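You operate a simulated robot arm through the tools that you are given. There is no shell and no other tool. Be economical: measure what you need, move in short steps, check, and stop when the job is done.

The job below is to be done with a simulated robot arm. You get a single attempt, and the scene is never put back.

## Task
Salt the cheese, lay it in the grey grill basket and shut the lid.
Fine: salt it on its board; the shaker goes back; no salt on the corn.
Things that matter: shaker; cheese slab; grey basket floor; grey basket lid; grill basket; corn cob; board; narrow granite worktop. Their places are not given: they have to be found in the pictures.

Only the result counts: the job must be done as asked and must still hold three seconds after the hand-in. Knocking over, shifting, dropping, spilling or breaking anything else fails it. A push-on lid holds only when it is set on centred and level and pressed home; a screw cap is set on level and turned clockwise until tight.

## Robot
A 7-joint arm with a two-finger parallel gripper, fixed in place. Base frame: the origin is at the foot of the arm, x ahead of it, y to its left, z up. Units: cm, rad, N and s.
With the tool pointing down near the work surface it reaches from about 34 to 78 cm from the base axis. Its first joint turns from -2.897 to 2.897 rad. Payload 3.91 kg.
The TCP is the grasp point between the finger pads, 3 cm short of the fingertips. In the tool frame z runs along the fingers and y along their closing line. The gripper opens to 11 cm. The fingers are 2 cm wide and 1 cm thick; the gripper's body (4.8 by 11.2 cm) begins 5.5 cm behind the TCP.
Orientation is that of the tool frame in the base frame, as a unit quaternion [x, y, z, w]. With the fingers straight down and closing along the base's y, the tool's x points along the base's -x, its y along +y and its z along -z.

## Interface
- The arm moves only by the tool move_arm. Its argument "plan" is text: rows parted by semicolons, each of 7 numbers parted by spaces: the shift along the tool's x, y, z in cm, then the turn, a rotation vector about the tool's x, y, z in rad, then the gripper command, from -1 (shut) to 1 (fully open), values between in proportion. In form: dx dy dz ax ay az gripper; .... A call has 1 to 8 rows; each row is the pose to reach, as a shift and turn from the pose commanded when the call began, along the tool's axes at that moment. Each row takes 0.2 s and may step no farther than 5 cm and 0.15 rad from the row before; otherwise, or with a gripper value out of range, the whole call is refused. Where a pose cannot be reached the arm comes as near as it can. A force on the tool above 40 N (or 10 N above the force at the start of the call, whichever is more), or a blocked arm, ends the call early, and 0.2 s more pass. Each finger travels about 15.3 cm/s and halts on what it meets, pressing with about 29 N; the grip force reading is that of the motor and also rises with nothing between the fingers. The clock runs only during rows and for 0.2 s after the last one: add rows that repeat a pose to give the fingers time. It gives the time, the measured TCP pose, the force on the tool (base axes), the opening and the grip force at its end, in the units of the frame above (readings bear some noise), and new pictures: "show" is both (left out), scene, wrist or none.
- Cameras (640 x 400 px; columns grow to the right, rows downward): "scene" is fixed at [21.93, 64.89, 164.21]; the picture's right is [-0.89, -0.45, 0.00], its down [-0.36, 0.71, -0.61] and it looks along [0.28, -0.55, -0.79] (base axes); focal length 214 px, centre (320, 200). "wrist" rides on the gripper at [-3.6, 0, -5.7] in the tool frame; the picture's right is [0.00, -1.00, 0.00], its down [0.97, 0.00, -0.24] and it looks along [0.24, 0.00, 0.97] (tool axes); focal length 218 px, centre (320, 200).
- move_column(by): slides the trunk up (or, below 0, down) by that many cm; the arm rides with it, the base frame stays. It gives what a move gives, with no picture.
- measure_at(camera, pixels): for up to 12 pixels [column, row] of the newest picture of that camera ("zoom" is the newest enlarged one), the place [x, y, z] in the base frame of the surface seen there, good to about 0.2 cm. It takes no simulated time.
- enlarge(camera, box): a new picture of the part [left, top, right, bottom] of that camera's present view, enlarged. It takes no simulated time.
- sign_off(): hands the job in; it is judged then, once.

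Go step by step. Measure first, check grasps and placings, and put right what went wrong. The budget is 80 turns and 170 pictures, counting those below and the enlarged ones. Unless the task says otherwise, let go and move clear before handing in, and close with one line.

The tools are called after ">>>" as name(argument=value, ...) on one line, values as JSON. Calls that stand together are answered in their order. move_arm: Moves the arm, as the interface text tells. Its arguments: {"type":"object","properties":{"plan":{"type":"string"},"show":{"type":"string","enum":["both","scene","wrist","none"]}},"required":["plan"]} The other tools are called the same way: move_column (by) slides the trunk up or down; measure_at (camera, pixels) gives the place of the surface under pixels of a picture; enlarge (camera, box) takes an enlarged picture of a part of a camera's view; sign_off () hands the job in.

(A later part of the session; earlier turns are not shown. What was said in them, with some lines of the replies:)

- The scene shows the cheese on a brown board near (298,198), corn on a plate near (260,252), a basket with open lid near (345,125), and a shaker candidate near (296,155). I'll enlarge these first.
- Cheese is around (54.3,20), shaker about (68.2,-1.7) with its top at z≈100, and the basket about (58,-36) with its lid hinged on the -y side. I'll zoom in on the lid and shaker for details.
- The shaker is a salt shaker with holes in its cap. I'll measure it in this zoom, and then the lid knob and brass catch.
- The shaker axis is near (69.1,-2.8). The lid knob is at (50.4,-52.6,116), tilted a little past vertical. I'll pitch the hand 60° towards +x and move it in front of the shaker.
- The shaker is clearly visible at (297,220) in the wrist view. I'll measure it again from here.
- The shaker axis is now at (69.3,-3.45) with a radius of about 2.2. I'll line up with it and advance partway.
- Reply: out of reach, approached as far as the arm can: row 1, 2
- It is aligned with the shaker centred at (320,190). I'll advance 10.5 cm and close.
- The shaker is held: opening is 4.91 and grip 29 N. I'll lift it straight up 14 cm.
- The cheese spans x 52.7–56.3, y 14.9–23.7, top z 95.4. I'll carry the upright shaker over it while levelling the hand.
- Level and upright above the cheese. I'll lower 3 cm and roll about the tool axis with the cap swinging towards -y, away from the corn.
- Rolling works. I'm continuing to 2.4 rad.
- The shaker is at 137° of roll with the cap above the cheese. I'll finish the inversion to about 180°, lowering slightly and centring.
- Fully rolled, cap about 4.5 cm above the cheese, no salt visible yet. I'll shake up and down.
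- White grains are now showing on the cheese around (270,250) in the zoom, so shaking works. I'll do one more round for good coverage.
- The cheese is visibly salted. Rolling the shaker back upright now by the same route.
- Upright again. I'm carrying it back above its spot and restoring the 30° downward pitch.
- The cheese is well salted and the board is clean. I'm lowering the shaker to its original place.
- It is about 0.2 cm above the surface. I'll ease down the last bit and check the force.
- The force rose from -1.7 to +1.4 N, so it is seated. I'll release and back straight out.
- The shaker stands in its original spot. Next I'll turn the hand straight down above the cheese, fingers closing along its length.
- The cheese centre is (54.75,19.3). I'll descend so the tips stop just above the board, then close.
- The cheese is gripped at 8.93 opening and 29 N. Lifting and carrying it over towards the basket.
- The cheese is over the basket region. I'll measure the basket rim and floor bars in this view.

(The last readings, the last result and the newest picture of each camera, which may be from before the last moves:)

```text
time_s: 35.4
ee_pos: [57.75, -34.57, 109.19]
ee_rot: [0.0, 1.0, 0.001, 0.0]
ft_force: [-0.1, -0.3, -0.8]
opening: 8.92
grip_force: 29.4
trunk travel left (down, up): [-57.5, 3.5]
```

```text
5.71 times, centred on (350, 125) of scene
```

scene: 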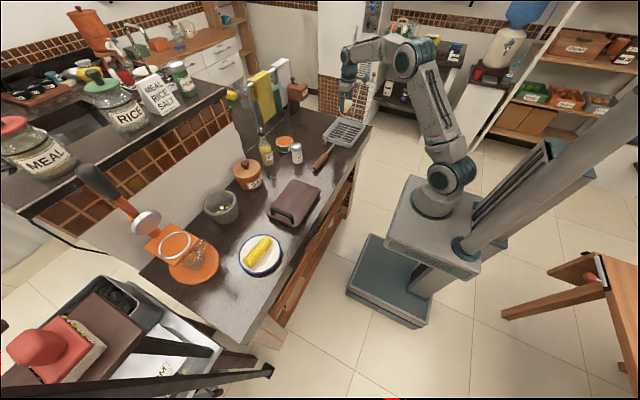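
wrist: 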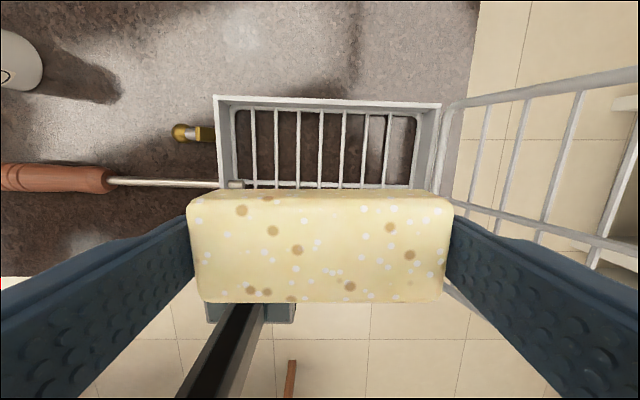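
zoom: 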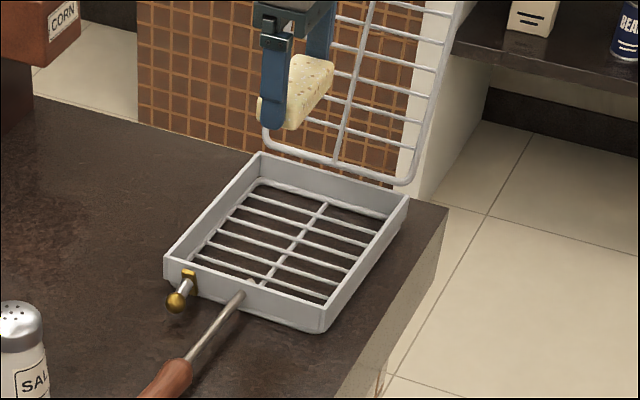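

The basket spans x 49–65.7, y -25 to -46, with floor bars at z≈90.9. I'll lower the cheese to the centre.

>>> move_arm(plan="0.1 -0.7 4 0 0 0 0.5; 0.1 -0.7 8 0 0 0 0.5; 0.1 -0.7 11.5 0 0 0 0.5; 0.1 -0.7 13.8 0 0 0 0.5; 0.1 -0.7 14.4 0 0 0 0.5; 0.1 -0.7 14.4 0 0 0 0.5", show="both")

>>> enlarge(camera="scene", box=[310, 90, 390, 160])

```text
time_s: 36.8
ee_pos: [57.29, -35.41, 94.81]
ee_rot: [0.0, 1.0, 0.0, 0.0]
ft_force: [0.5, 0.1, -1.4]
opening: 8.92
grip_force: 28.7
trunk travel left (down, up): [-57.5, 3.5]
```

scene: 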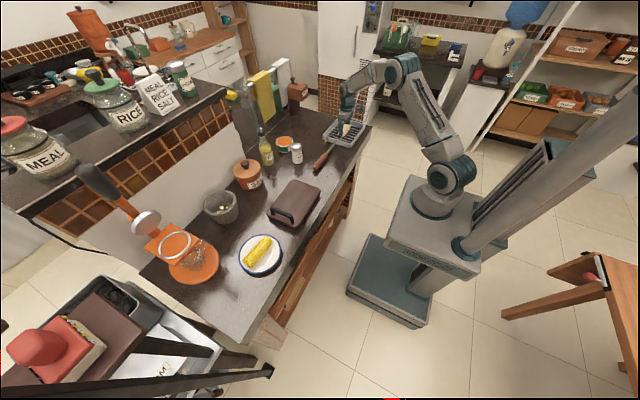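
wrist: 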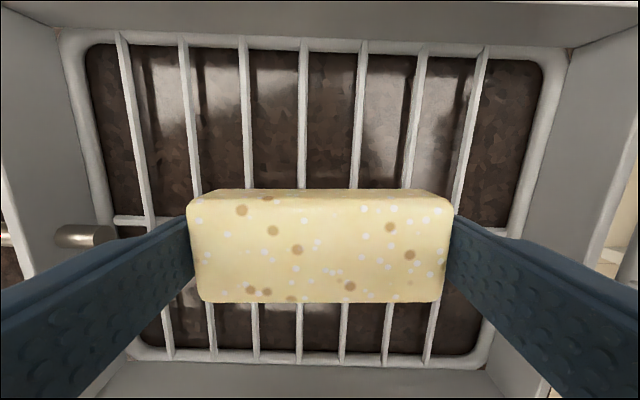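

```text
5.71 times, centred on (350, 125) of scene
```

zoom: 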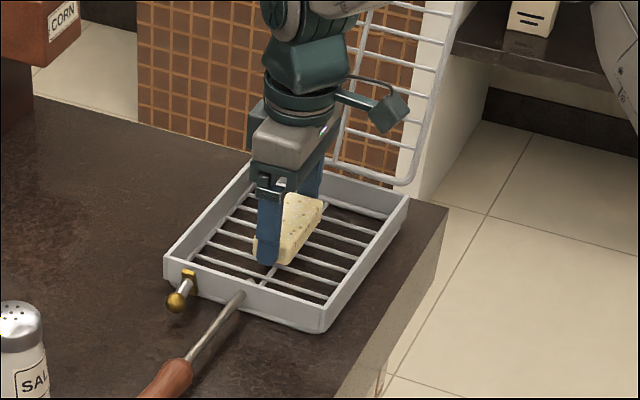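

Nearly down: TCP is at 94.8 and no contact yet. I'll ease down a little more.

>>> move_arm(plan="0 0 0.15 0 0 0 0.5; 0 0 0.3 0 0 0 0.5; 0 0 0.4 0 0 0 0.5; 0 0 0.4 0 0 0 0.5", show="none")

```text
time_s: 37.8
ee_pos: [57.49, -35.34, 94.54]
ee_rot: [0.0, 1.0, 0.0, 0.0]
ft_force: [0.4, -0.5, -0.8]
opening: 8.89
grip_force: 29.0
trunk travel left (down, up): [-57.5, 3.5]
```

>>> move_arm(plan="0 0 0.15 0 0 0 0.5; 0 0 0.3 0 0 0 0.5; 0 0 0.3 0 0 0 0.5", show="none")

```text
time_s: 38.6
ee_pos: [57.32, -35.36, 94.13]
ee_rot: [0.0, 1.0, 0.0, 0.0]
ft_force: [0.4, -0.7, -1.6]
opening: 8.88
grip_force: 28.9
trunk travel left (down, up): [-57.5, 3.5]
```

>>> move_arm(plan="0 0 0.1 0 0 0 0.5; 0 0 0.2 0 0 0 0.5; 0 0 0.2 0 0 0 0.5", show="none")

```text
time_s: 39.4
ee_pos: [57.23, -35.26, 94.11]
ee_rot: [0.0, 1.0, -0.001, 0.002]
ft_force: [0.0, -2.0, 14.6]
opening: 8.94
grip_force: 29.1
trunk travel left (down, up): [-57.5, 3.5]
```

Contact: force is 14.6 N, so the cheese rests on the bars. I'll open and withdraw.

>>> move_arm(plan="0 0 -0.1 0 0 0 0.5; 0 0 -0.1 0 0 0 0.8; 0 0 -0.1 0 0 0 1; 0 0 -0.1 0 0 0 1; 0 0 -4 0 0 0 1; 0 0 -8 0 0 0 1; 0 0 -12 0 0 0 1; 0 0 -12 0 0 0 1", show="both")

>>> enlarge(camera="scene", box=[310, 90, 390, 160])

```text
time_s: 41.2
ee_pos: [57.49, -35.37, 106.03]
ee_rot: [0.0, 1.0, 0.0, 0.0]
ft_force: [-0.4, -0.3, -0.4]
opening: 10.99
grip_force: 0.0
trunk travel left (down, up): [-57.5, 3.5]
```

scene: 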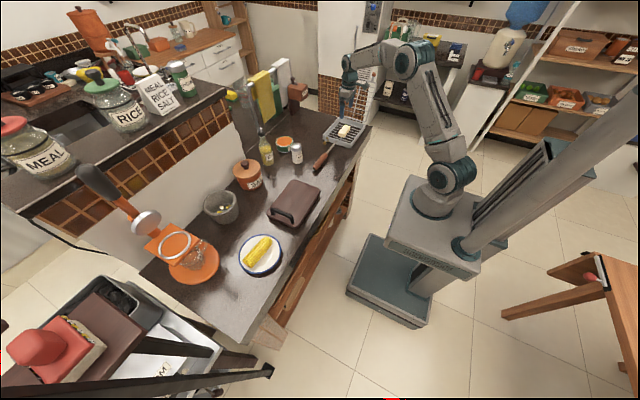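
wrist: 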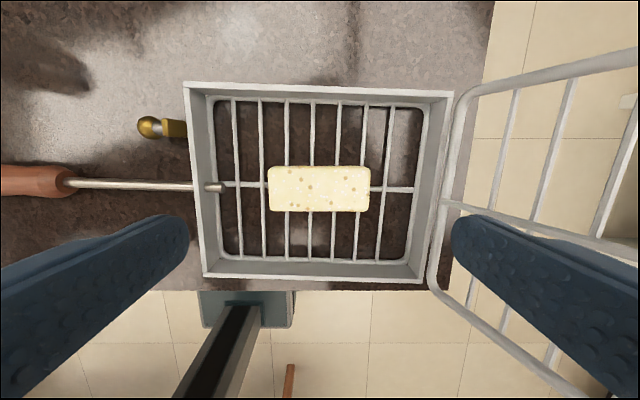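

```text
5.71 times, centred on (350, 125) of scene
```

zoom: 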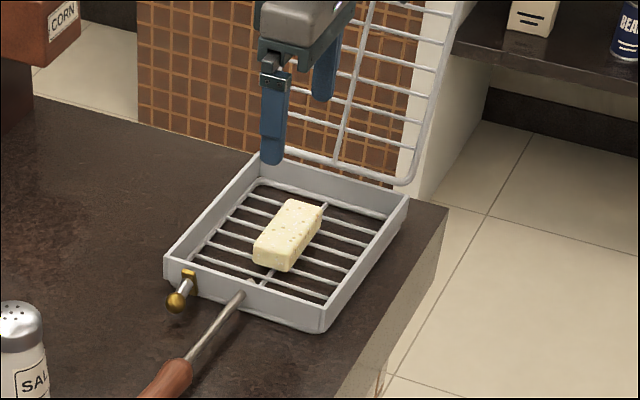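

The cheese sits flat on the bars at (318,188). Now the lid: I'll rise and move above its free edge with the fingers partly open to straddle the top wire.

>>> move_arm(plan="0 0 -5 0 0 0 0; 0 0 -10 0 0 0 0; 0 0 -14 0 0 0 0; 0.5 -2 -18 0 0 0 0; 1.5 -5 -20 0 0 0 0; 2.5 -8 -20 0 0 0 0; 2.7 -11 -20 0 0 0 0; 2.7 -11 -20 0 0 0 0", show="both")

```text
time_s: 43.0
ee_pos: [53.75, -44.73, 125.31]
ee_rot: [0.0, 1.0, 0.0, 0.0]
ft_force: [0.4, 0.2, 0.2]
opening: 5.5
grip_force: 0.0
out of reach, approached as far as the arm can: row 7, 8
trunk travel left (down, up): [-57.5, 3.5]
```

scene: 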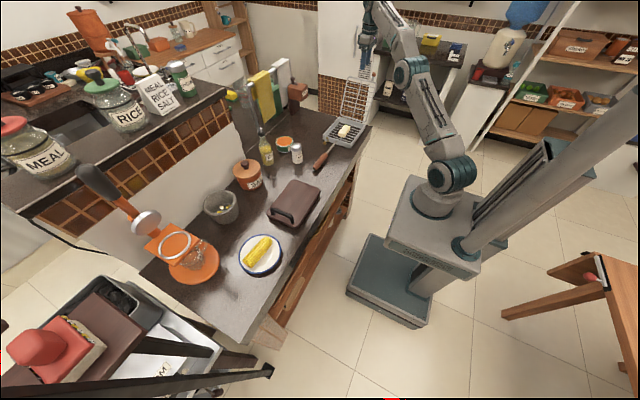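
wrist: 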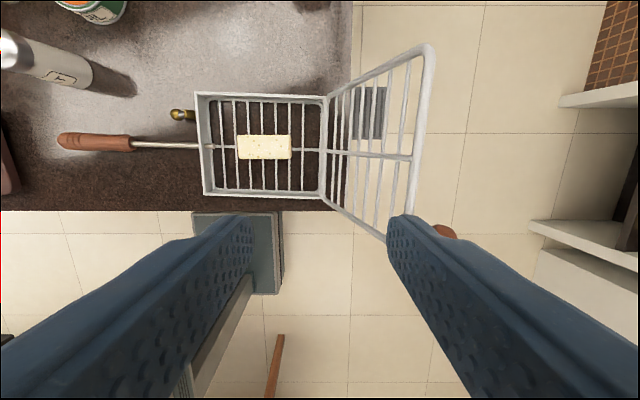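

That pose is out of reach with the tool vertical this high. Instead I'll tilt the fingers outward 35° (towards -y), which shortens the reach needed at the lid's top wire.

>>> move_arm(plan="0.3 0 1 0.122 0 0 0; 0.3 -0.2 2 0.244 0 0 0; 0.3 -0.4 3 0.366 0 0 0; 0.3 -0.7 4 0.488 0 0 0; 0.3 -1 6 0.61 0 0 0; 0.3 -1 6 0.61 0 0 0", show="both")

>>> enlarge(camera="scene", box=[310, 50, 410, 130])

```text
time_s: 44.4
ee_pos: [53.51, -45.95, 119.28]
ee_rot: [-0.001, 0.954, -0.301, 0.0]
ft_force: [-0.8, 0.2, -0.1]
opening: 5.52
grip_force: 0.0
trunk travel left (down, up): [-57.5, 3.5]
```

scene: 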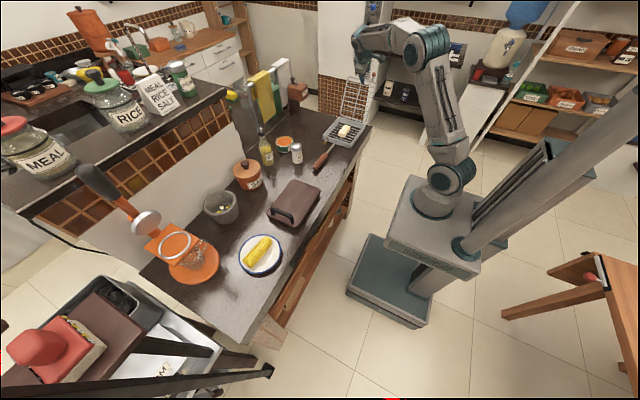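
wrist: 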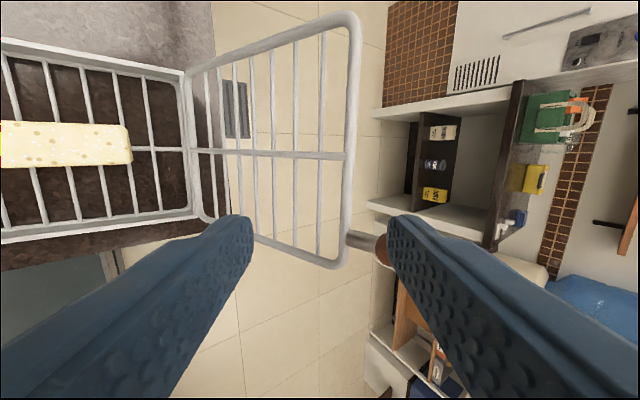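

```text
5.00 times, centred on (360, 90) of scene
```

zoom: 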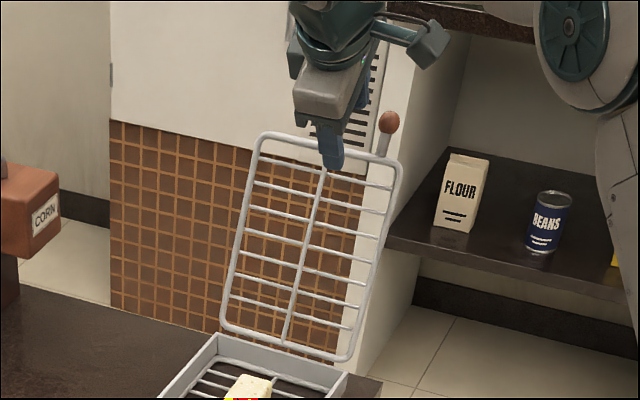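

Reachable in this tilt. I'll measure the lid's top wire and knob from this closer view.

>>> measure_at(camera="wrist", pixels=[[355, 40], [352, 110], [349, 155], [346, 200], [343, 245], [380, 248], [360, 240], [320, 150], [296, 150], [273, 150], [192, 90], [200, 200]])

```text
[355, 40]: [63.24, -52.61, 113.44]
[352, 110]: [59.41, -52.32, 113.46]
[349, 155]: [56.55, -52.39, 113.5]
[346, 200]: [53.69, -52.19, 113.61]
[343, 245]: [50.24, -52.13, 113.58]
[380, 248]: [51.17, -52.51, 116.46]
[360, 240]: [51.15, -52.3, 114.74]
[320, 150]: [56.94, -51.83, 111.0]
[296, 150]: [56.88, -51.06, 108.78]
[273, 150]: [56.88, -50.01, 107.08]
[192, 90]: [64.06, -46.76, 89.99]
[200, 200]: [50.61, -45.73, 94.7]
```

The top wire is at y≈-52.4, z≈113.4 and the hinge near (-45.5, 94). I'll advance so the fingers straddle the wire at x≈54.

>>> move_arm(plan="-0.5 -1.83 0 0 0 0 0; -0.5 -1.83 3 0 0 0 0; -0.5 -1.83 6 0 0 0 0; -0.5 -1.83 7.1 0 0 0 0; -0.5 -1.83 7.1 0 0 0 0", show="both")

>>> enlarge(camera="scene", box=[310, 50, 410, 130])

```text
time_s: 45.6
ee_pos: [54.18, -51.61, 114.75]
ee_rot: [0.0, 0.954, -0.301, 0.0]
ft_force: [0.4, -0.7, 0.2]
opening: 5.48
grip_force: 0.0
trunk travel left (down, up): [-57.5, 3.5]
```

scene: 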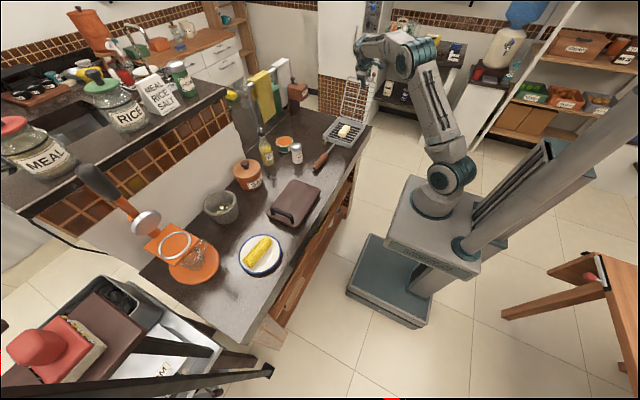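
wrist: 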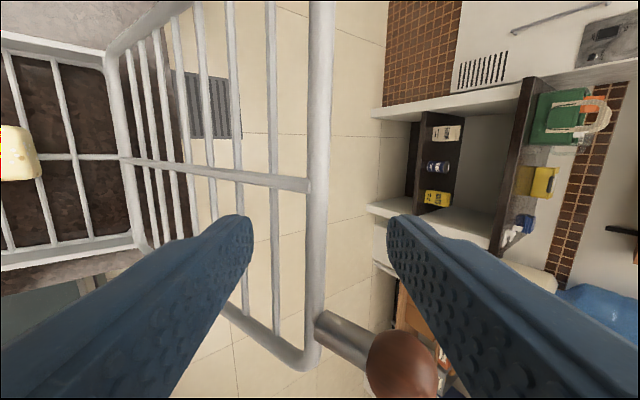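

```text
5.00 times, centred on (360, 90) of scene
```

zoom: 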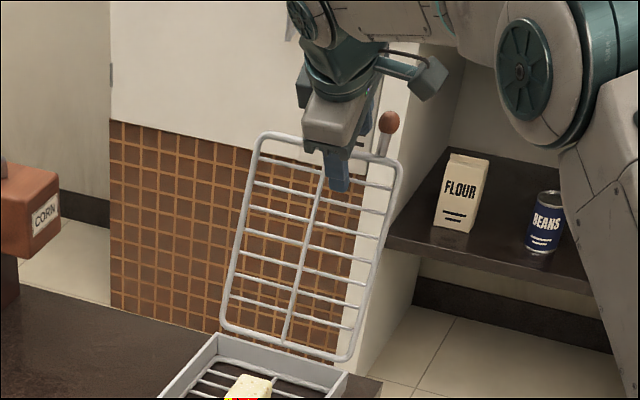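

The wire at (322,200) sits centred between the fingers. I'll narrow the gap and swing the lid over along its arc, untilting the tool as I go.

>>> move_arm(plan="0 1.21 -1.68 -0.087 0 0 -0.45; 0 2.59 -3.19 -0.175 0 0 -0.45; 0 4.11 -4.53 -0.262 0 0 -0.45; 0 5.78 -5.68 -0.349 0 0 -0.45; 0 7.57 -6.63 -0.436 0 0 -0.45; 0 9.46 -7.34 -0.524 0 0 -0.45; 0 11.44 -7.83 -0.611 0 0 -0.45; 0 13.47 -8.19 -0.611 0 0 -0.45", show="both")

>>> enlarge(camera="scene", box=[300, 60, 400, 140])

```text
time_s: 47.4
ee_pos: [54.29, -35.67, 113.7]
ee_rot: [0.0, 1.0, 0.001, 0.0]
ft_force: [0.9, 0.0, 0.0]
opening: 3.03
grip_force: 0.0
trunk travel left (down, up): [-57.5, 3.5]
```

scene: 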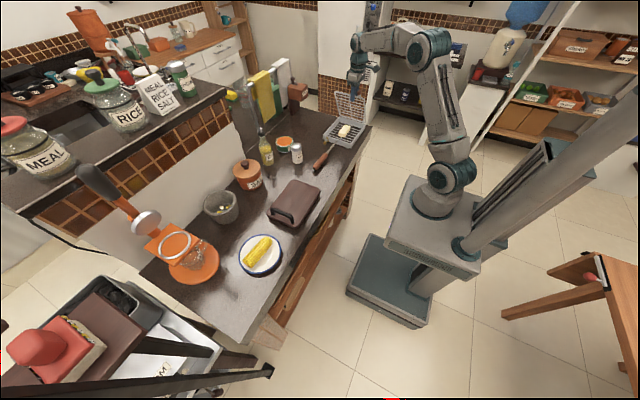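
wrist: 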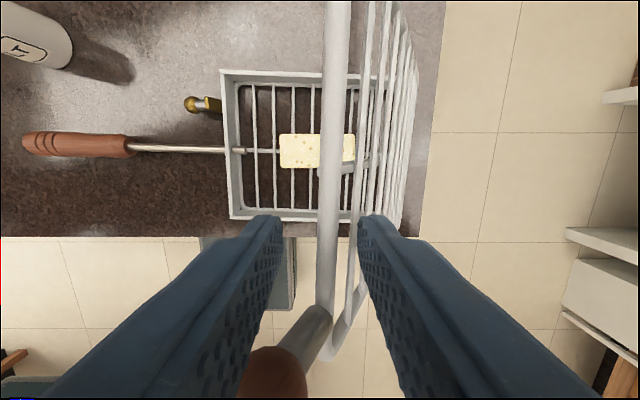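

```text
5.00 times, centred on (350, 100) of scene
```

zoom: 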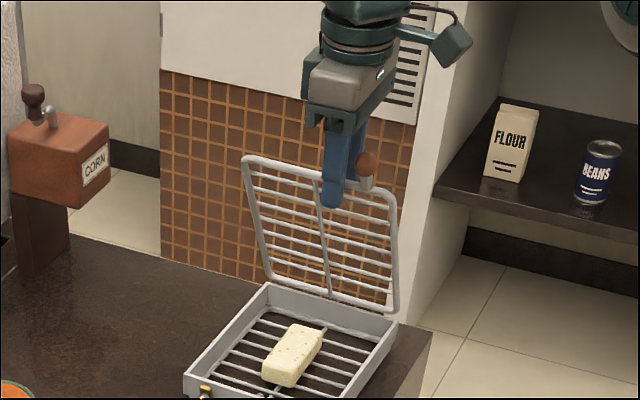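

The lid followed cleanly and is now past vertical, wire between the fingers. I'll grip the wire lightly closed and lower the lid along its arc to about 76°.

>>> move_arm(plan="0 0 0 0 0 0 -1; 0 0 0 0 0 0 -1; 0 2.45 1.53 0 0 0 -1; 0 4.66 3.39 0 0 0 -1; 0 6.59 5.54 0 0 0 -1; 0 8.21 7.93 0 0 0 -1; 0 9.47 10.53 0 0 0 -1; 0 10.37 13.27 0 0 0 -1", show="both")

>>> enlarge(camera="scene", box=[300, 80, 400, 160])

```text
time_s: 49.2
ee_pos: [54.39, -25.25, 100.41]
ee_rot: [0.0, 1.0, 0.0, -0.001]
ft_force: [-0.2, 0.6, 0.1]
opening: 0.0
grip_force: 29.0
trunk travel left (down, up): [-57.5, 3.5]
```

scene: 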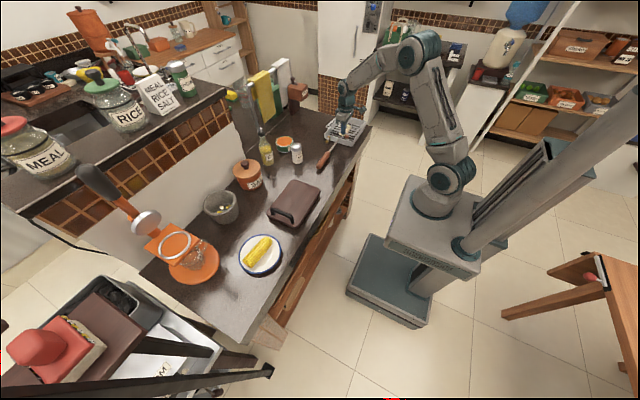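
wrist: 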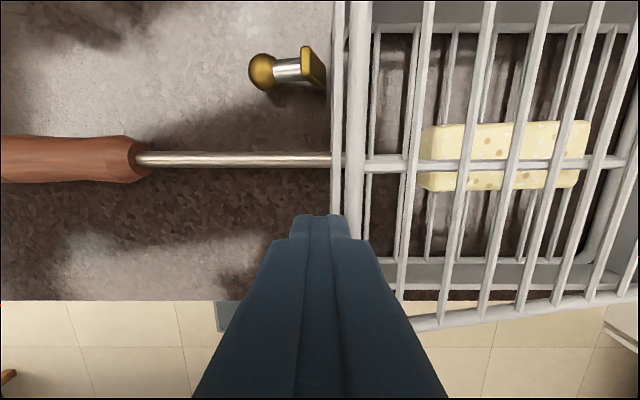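

```text
5.00 times, centred on (350, 120) of scene
```

zoom: 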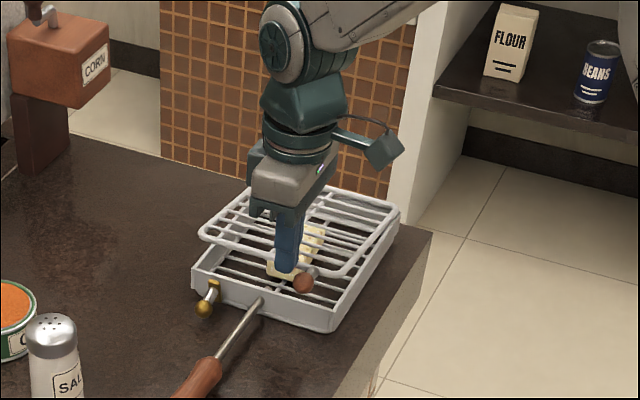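

The fingers shut fully so the wire slipped out, but the lid is now mostly closed. I'll measure its height.

>>> measure_at(camera="wrist", pixels=[[354, 50], [352, 110], [350, 190], [336, 60], [410, 100], [440, 323], [535, 165], [311, 70], [262, 72], [395, 165]])

>>> enlarge(camera="scene", box=[325, 110, 375, 145])

```text
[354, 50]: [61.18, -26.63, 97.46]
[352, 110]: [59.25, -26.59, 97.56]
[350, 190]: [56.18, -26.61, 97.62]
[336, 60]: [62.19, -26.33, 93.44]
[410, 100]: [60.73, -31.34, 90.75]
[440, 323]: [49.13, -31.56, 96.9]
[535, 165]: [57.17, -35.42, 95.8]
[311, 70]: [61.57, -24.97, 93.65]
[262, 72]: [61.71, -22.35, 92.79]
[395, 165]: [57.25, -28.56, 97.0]
```

```text
11.43 times, centred on (350, 128) of scene
```

zoom: 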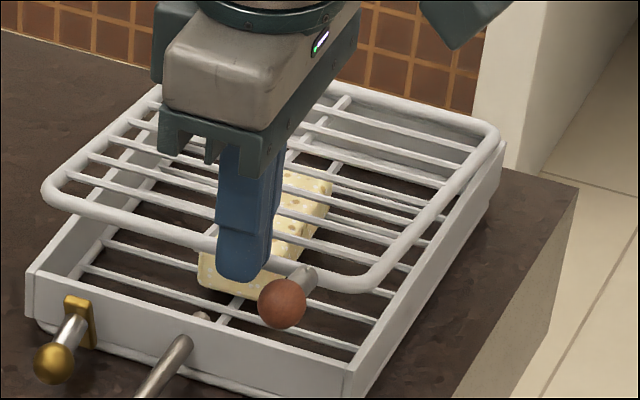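

The lid's edge wire is at y≈-26.6, z≈97.4, about 4 cm above closed, with the knob clear. I'll lift, move over the wire at its centre spine, and press down with closed fingers.

>>> move_arm(plan="0 0 -3 0 0 0 -1; -1.5 -0.9 -3 0 0 0 -1; -2.9 -1.8 -3 0 0 0 -1; -2.9 -1.8 -3 0 0 0 -1; -2.9 -1.8 -1.5 0 0 0 -1; -2.9 -1.8 0 0 0 0 -1; -2.9 -1.8 1 0 0 0 -1", show="both")

>>> enlarge(camera="scene", box=[325, 110, 375, 145])

```text
time_s: 50.8
ee_pos: [57.08, -27.04, 99.42]
ee_rot: [0.001, 1.0, 0.0, 0.0]
ft_force: [0.1, 0.7, 0.2]
opening: 0.0
grip_force: 29.0
trunk travel left (down, up): [-57.5, 3.5]
```

scene: 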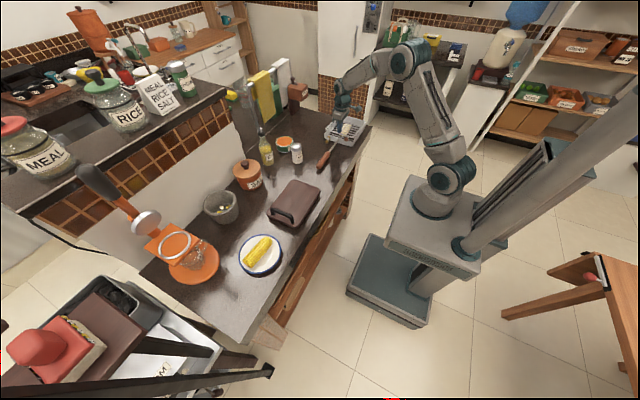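
wrist: 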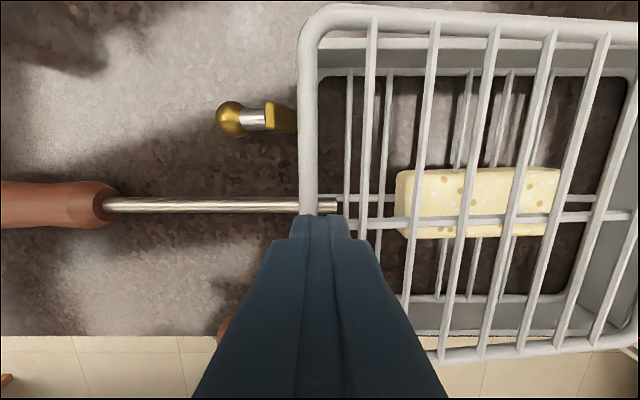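

```text
11.43 times, centred on (350, 128) of scene
```

zoom: 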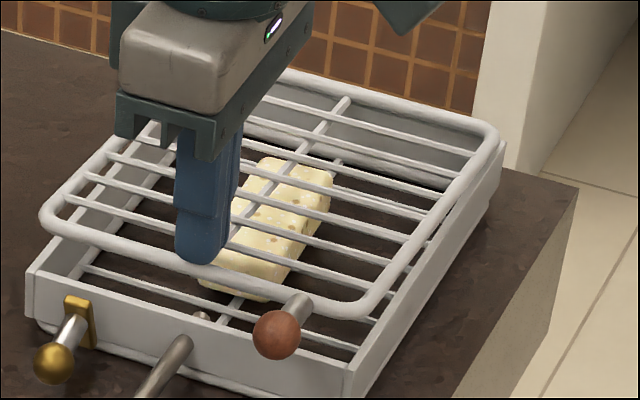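

The tips now bear on the edge wire. Pressing the lid down.

>>> move_arm(plan="0 0.1 0.7 0 0 0 -1; 0 0.2 1.4 0 0 0 -1; 0 0.25 1.9 0 0 0 -1; 0 0.3 2.3 0 0 0 -1; 0 0.3 2.7 0 0 0 -1; 0 0.3 3.0 0 0 0 -1", show="both")

>>> enlarge(camera="scene", box=[325, 110, 375, 145])

```text
time_s: 52.2
ee_pos: [57.04, -26.91, 97.23]
ee_rot: [0.001, 1.0, -0.003, 0.005]
ft_force: [-8.1, -0.4, 21.6]
opening: 0.0
grip_force: 28.9
trunk travel left (down, up): [-57.5, 3.5]
stopped in row 6: the force on the tool passed its limit (the readings are from after the stop); the commanded pose is now the measured one
```

scene: 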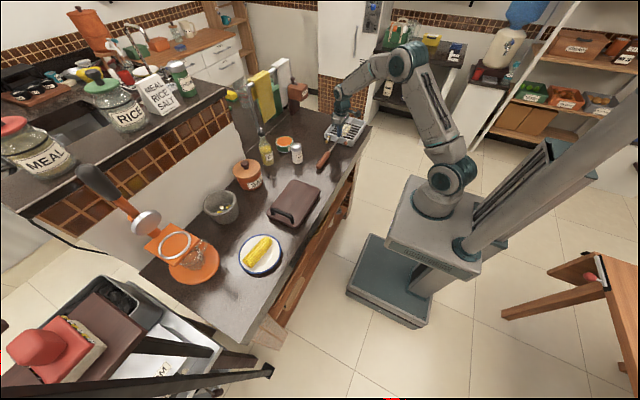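
wrist: 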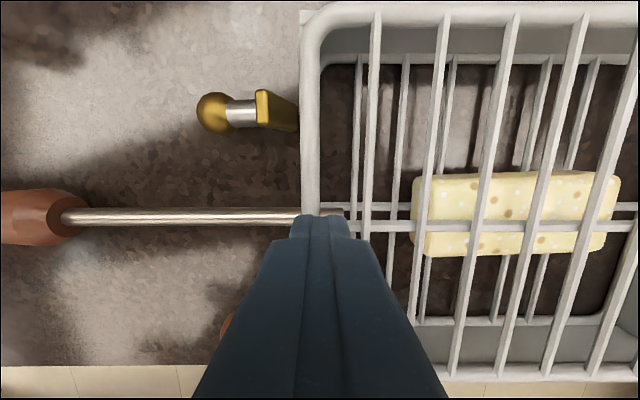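

```text
11.43 times, centred on (350, 128) of scene
```

zoom: 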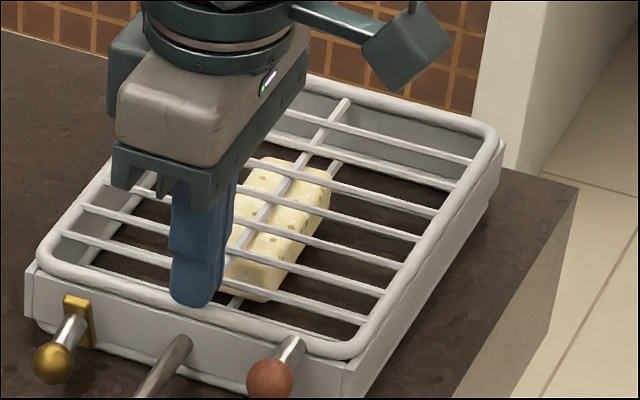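

The lid met the rim with 40 N, so it's down. I'll lift off and check that it stays closed.

>>> move_arm(plan="0 0 -3 0 0 0 -1; 0 0 -7 0 0 0 -1; 2 0 -11 0 0 0 -1; 4 2 -15 0 0 0 -1; 4 2 -15 0 0 0 -1", show="both")

>>> enlarge(camera="scene", box=[325, 110, 375, 145])

>>> measure_at(camera="zoom", pixels=[[60, 262], [200, 315], [355, 350], [420, 270], [490, 140], [270, 380], [50, 362], [80, 310], [340, 110], [270, 205]])

```text
time_s: 53.4
ee_pos: [53.11, -24.75, 111.63]
ee_rot: [0.0, 1.0, -0.001, 0.002]
ft_force: [-0.1, 1.0, 0.1]
opening: 0.01
grip_force: 28.4
trunk travel left (down, up): [-57.5, 3.5]
```

scene: 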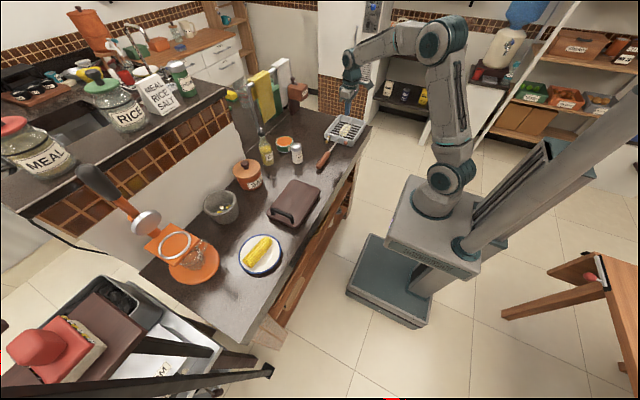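
wrist: 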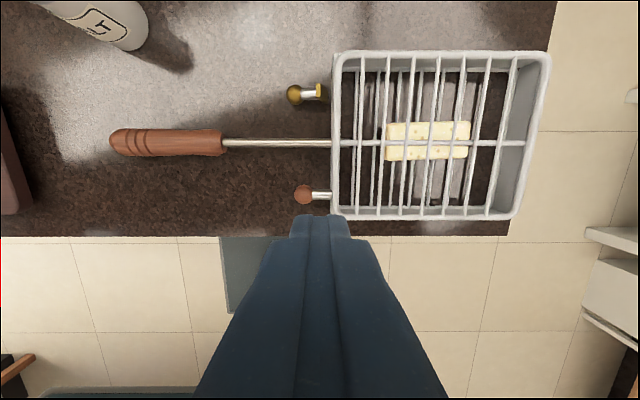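

```text
11.43 times, centred on (350, 128) of scene
```

zoom: 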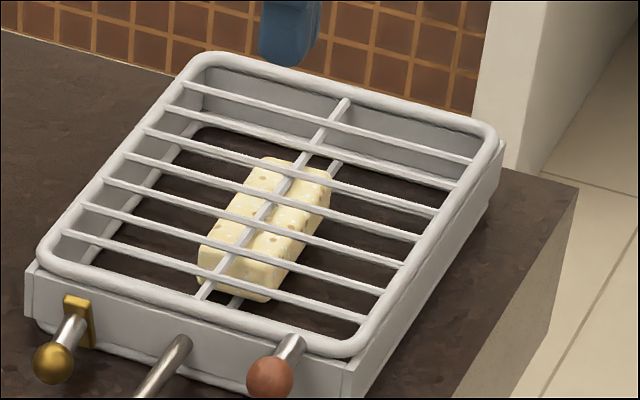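

```text
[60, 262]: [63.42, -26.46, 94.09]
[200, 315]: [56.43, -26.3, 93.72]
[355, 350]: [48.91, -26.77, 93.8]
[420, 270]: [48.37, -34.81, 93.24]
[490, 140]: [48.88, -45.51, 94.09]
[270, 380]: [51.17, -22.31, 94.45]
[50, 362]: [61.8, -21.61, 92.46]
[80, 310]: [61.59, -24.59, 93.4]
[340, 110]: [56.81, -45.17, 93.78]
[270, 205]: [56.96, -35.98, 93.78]
```

The lid lies flat and level at z≈93.8–94.1 at all the corners I measured, with the cheese inside. The shaker is back upright at (296,155) and the corn is untouched. The arm is clear, so I'm handing in.

>>> sign_off()

```text
The job is handed in.
```

The cheese is salted and in the grey basket with the lid shut, the shaker is back in its place, and no salt fell on the corn. I left the brass catch on the basket wall alone, since you only asked for the lid to be shut.
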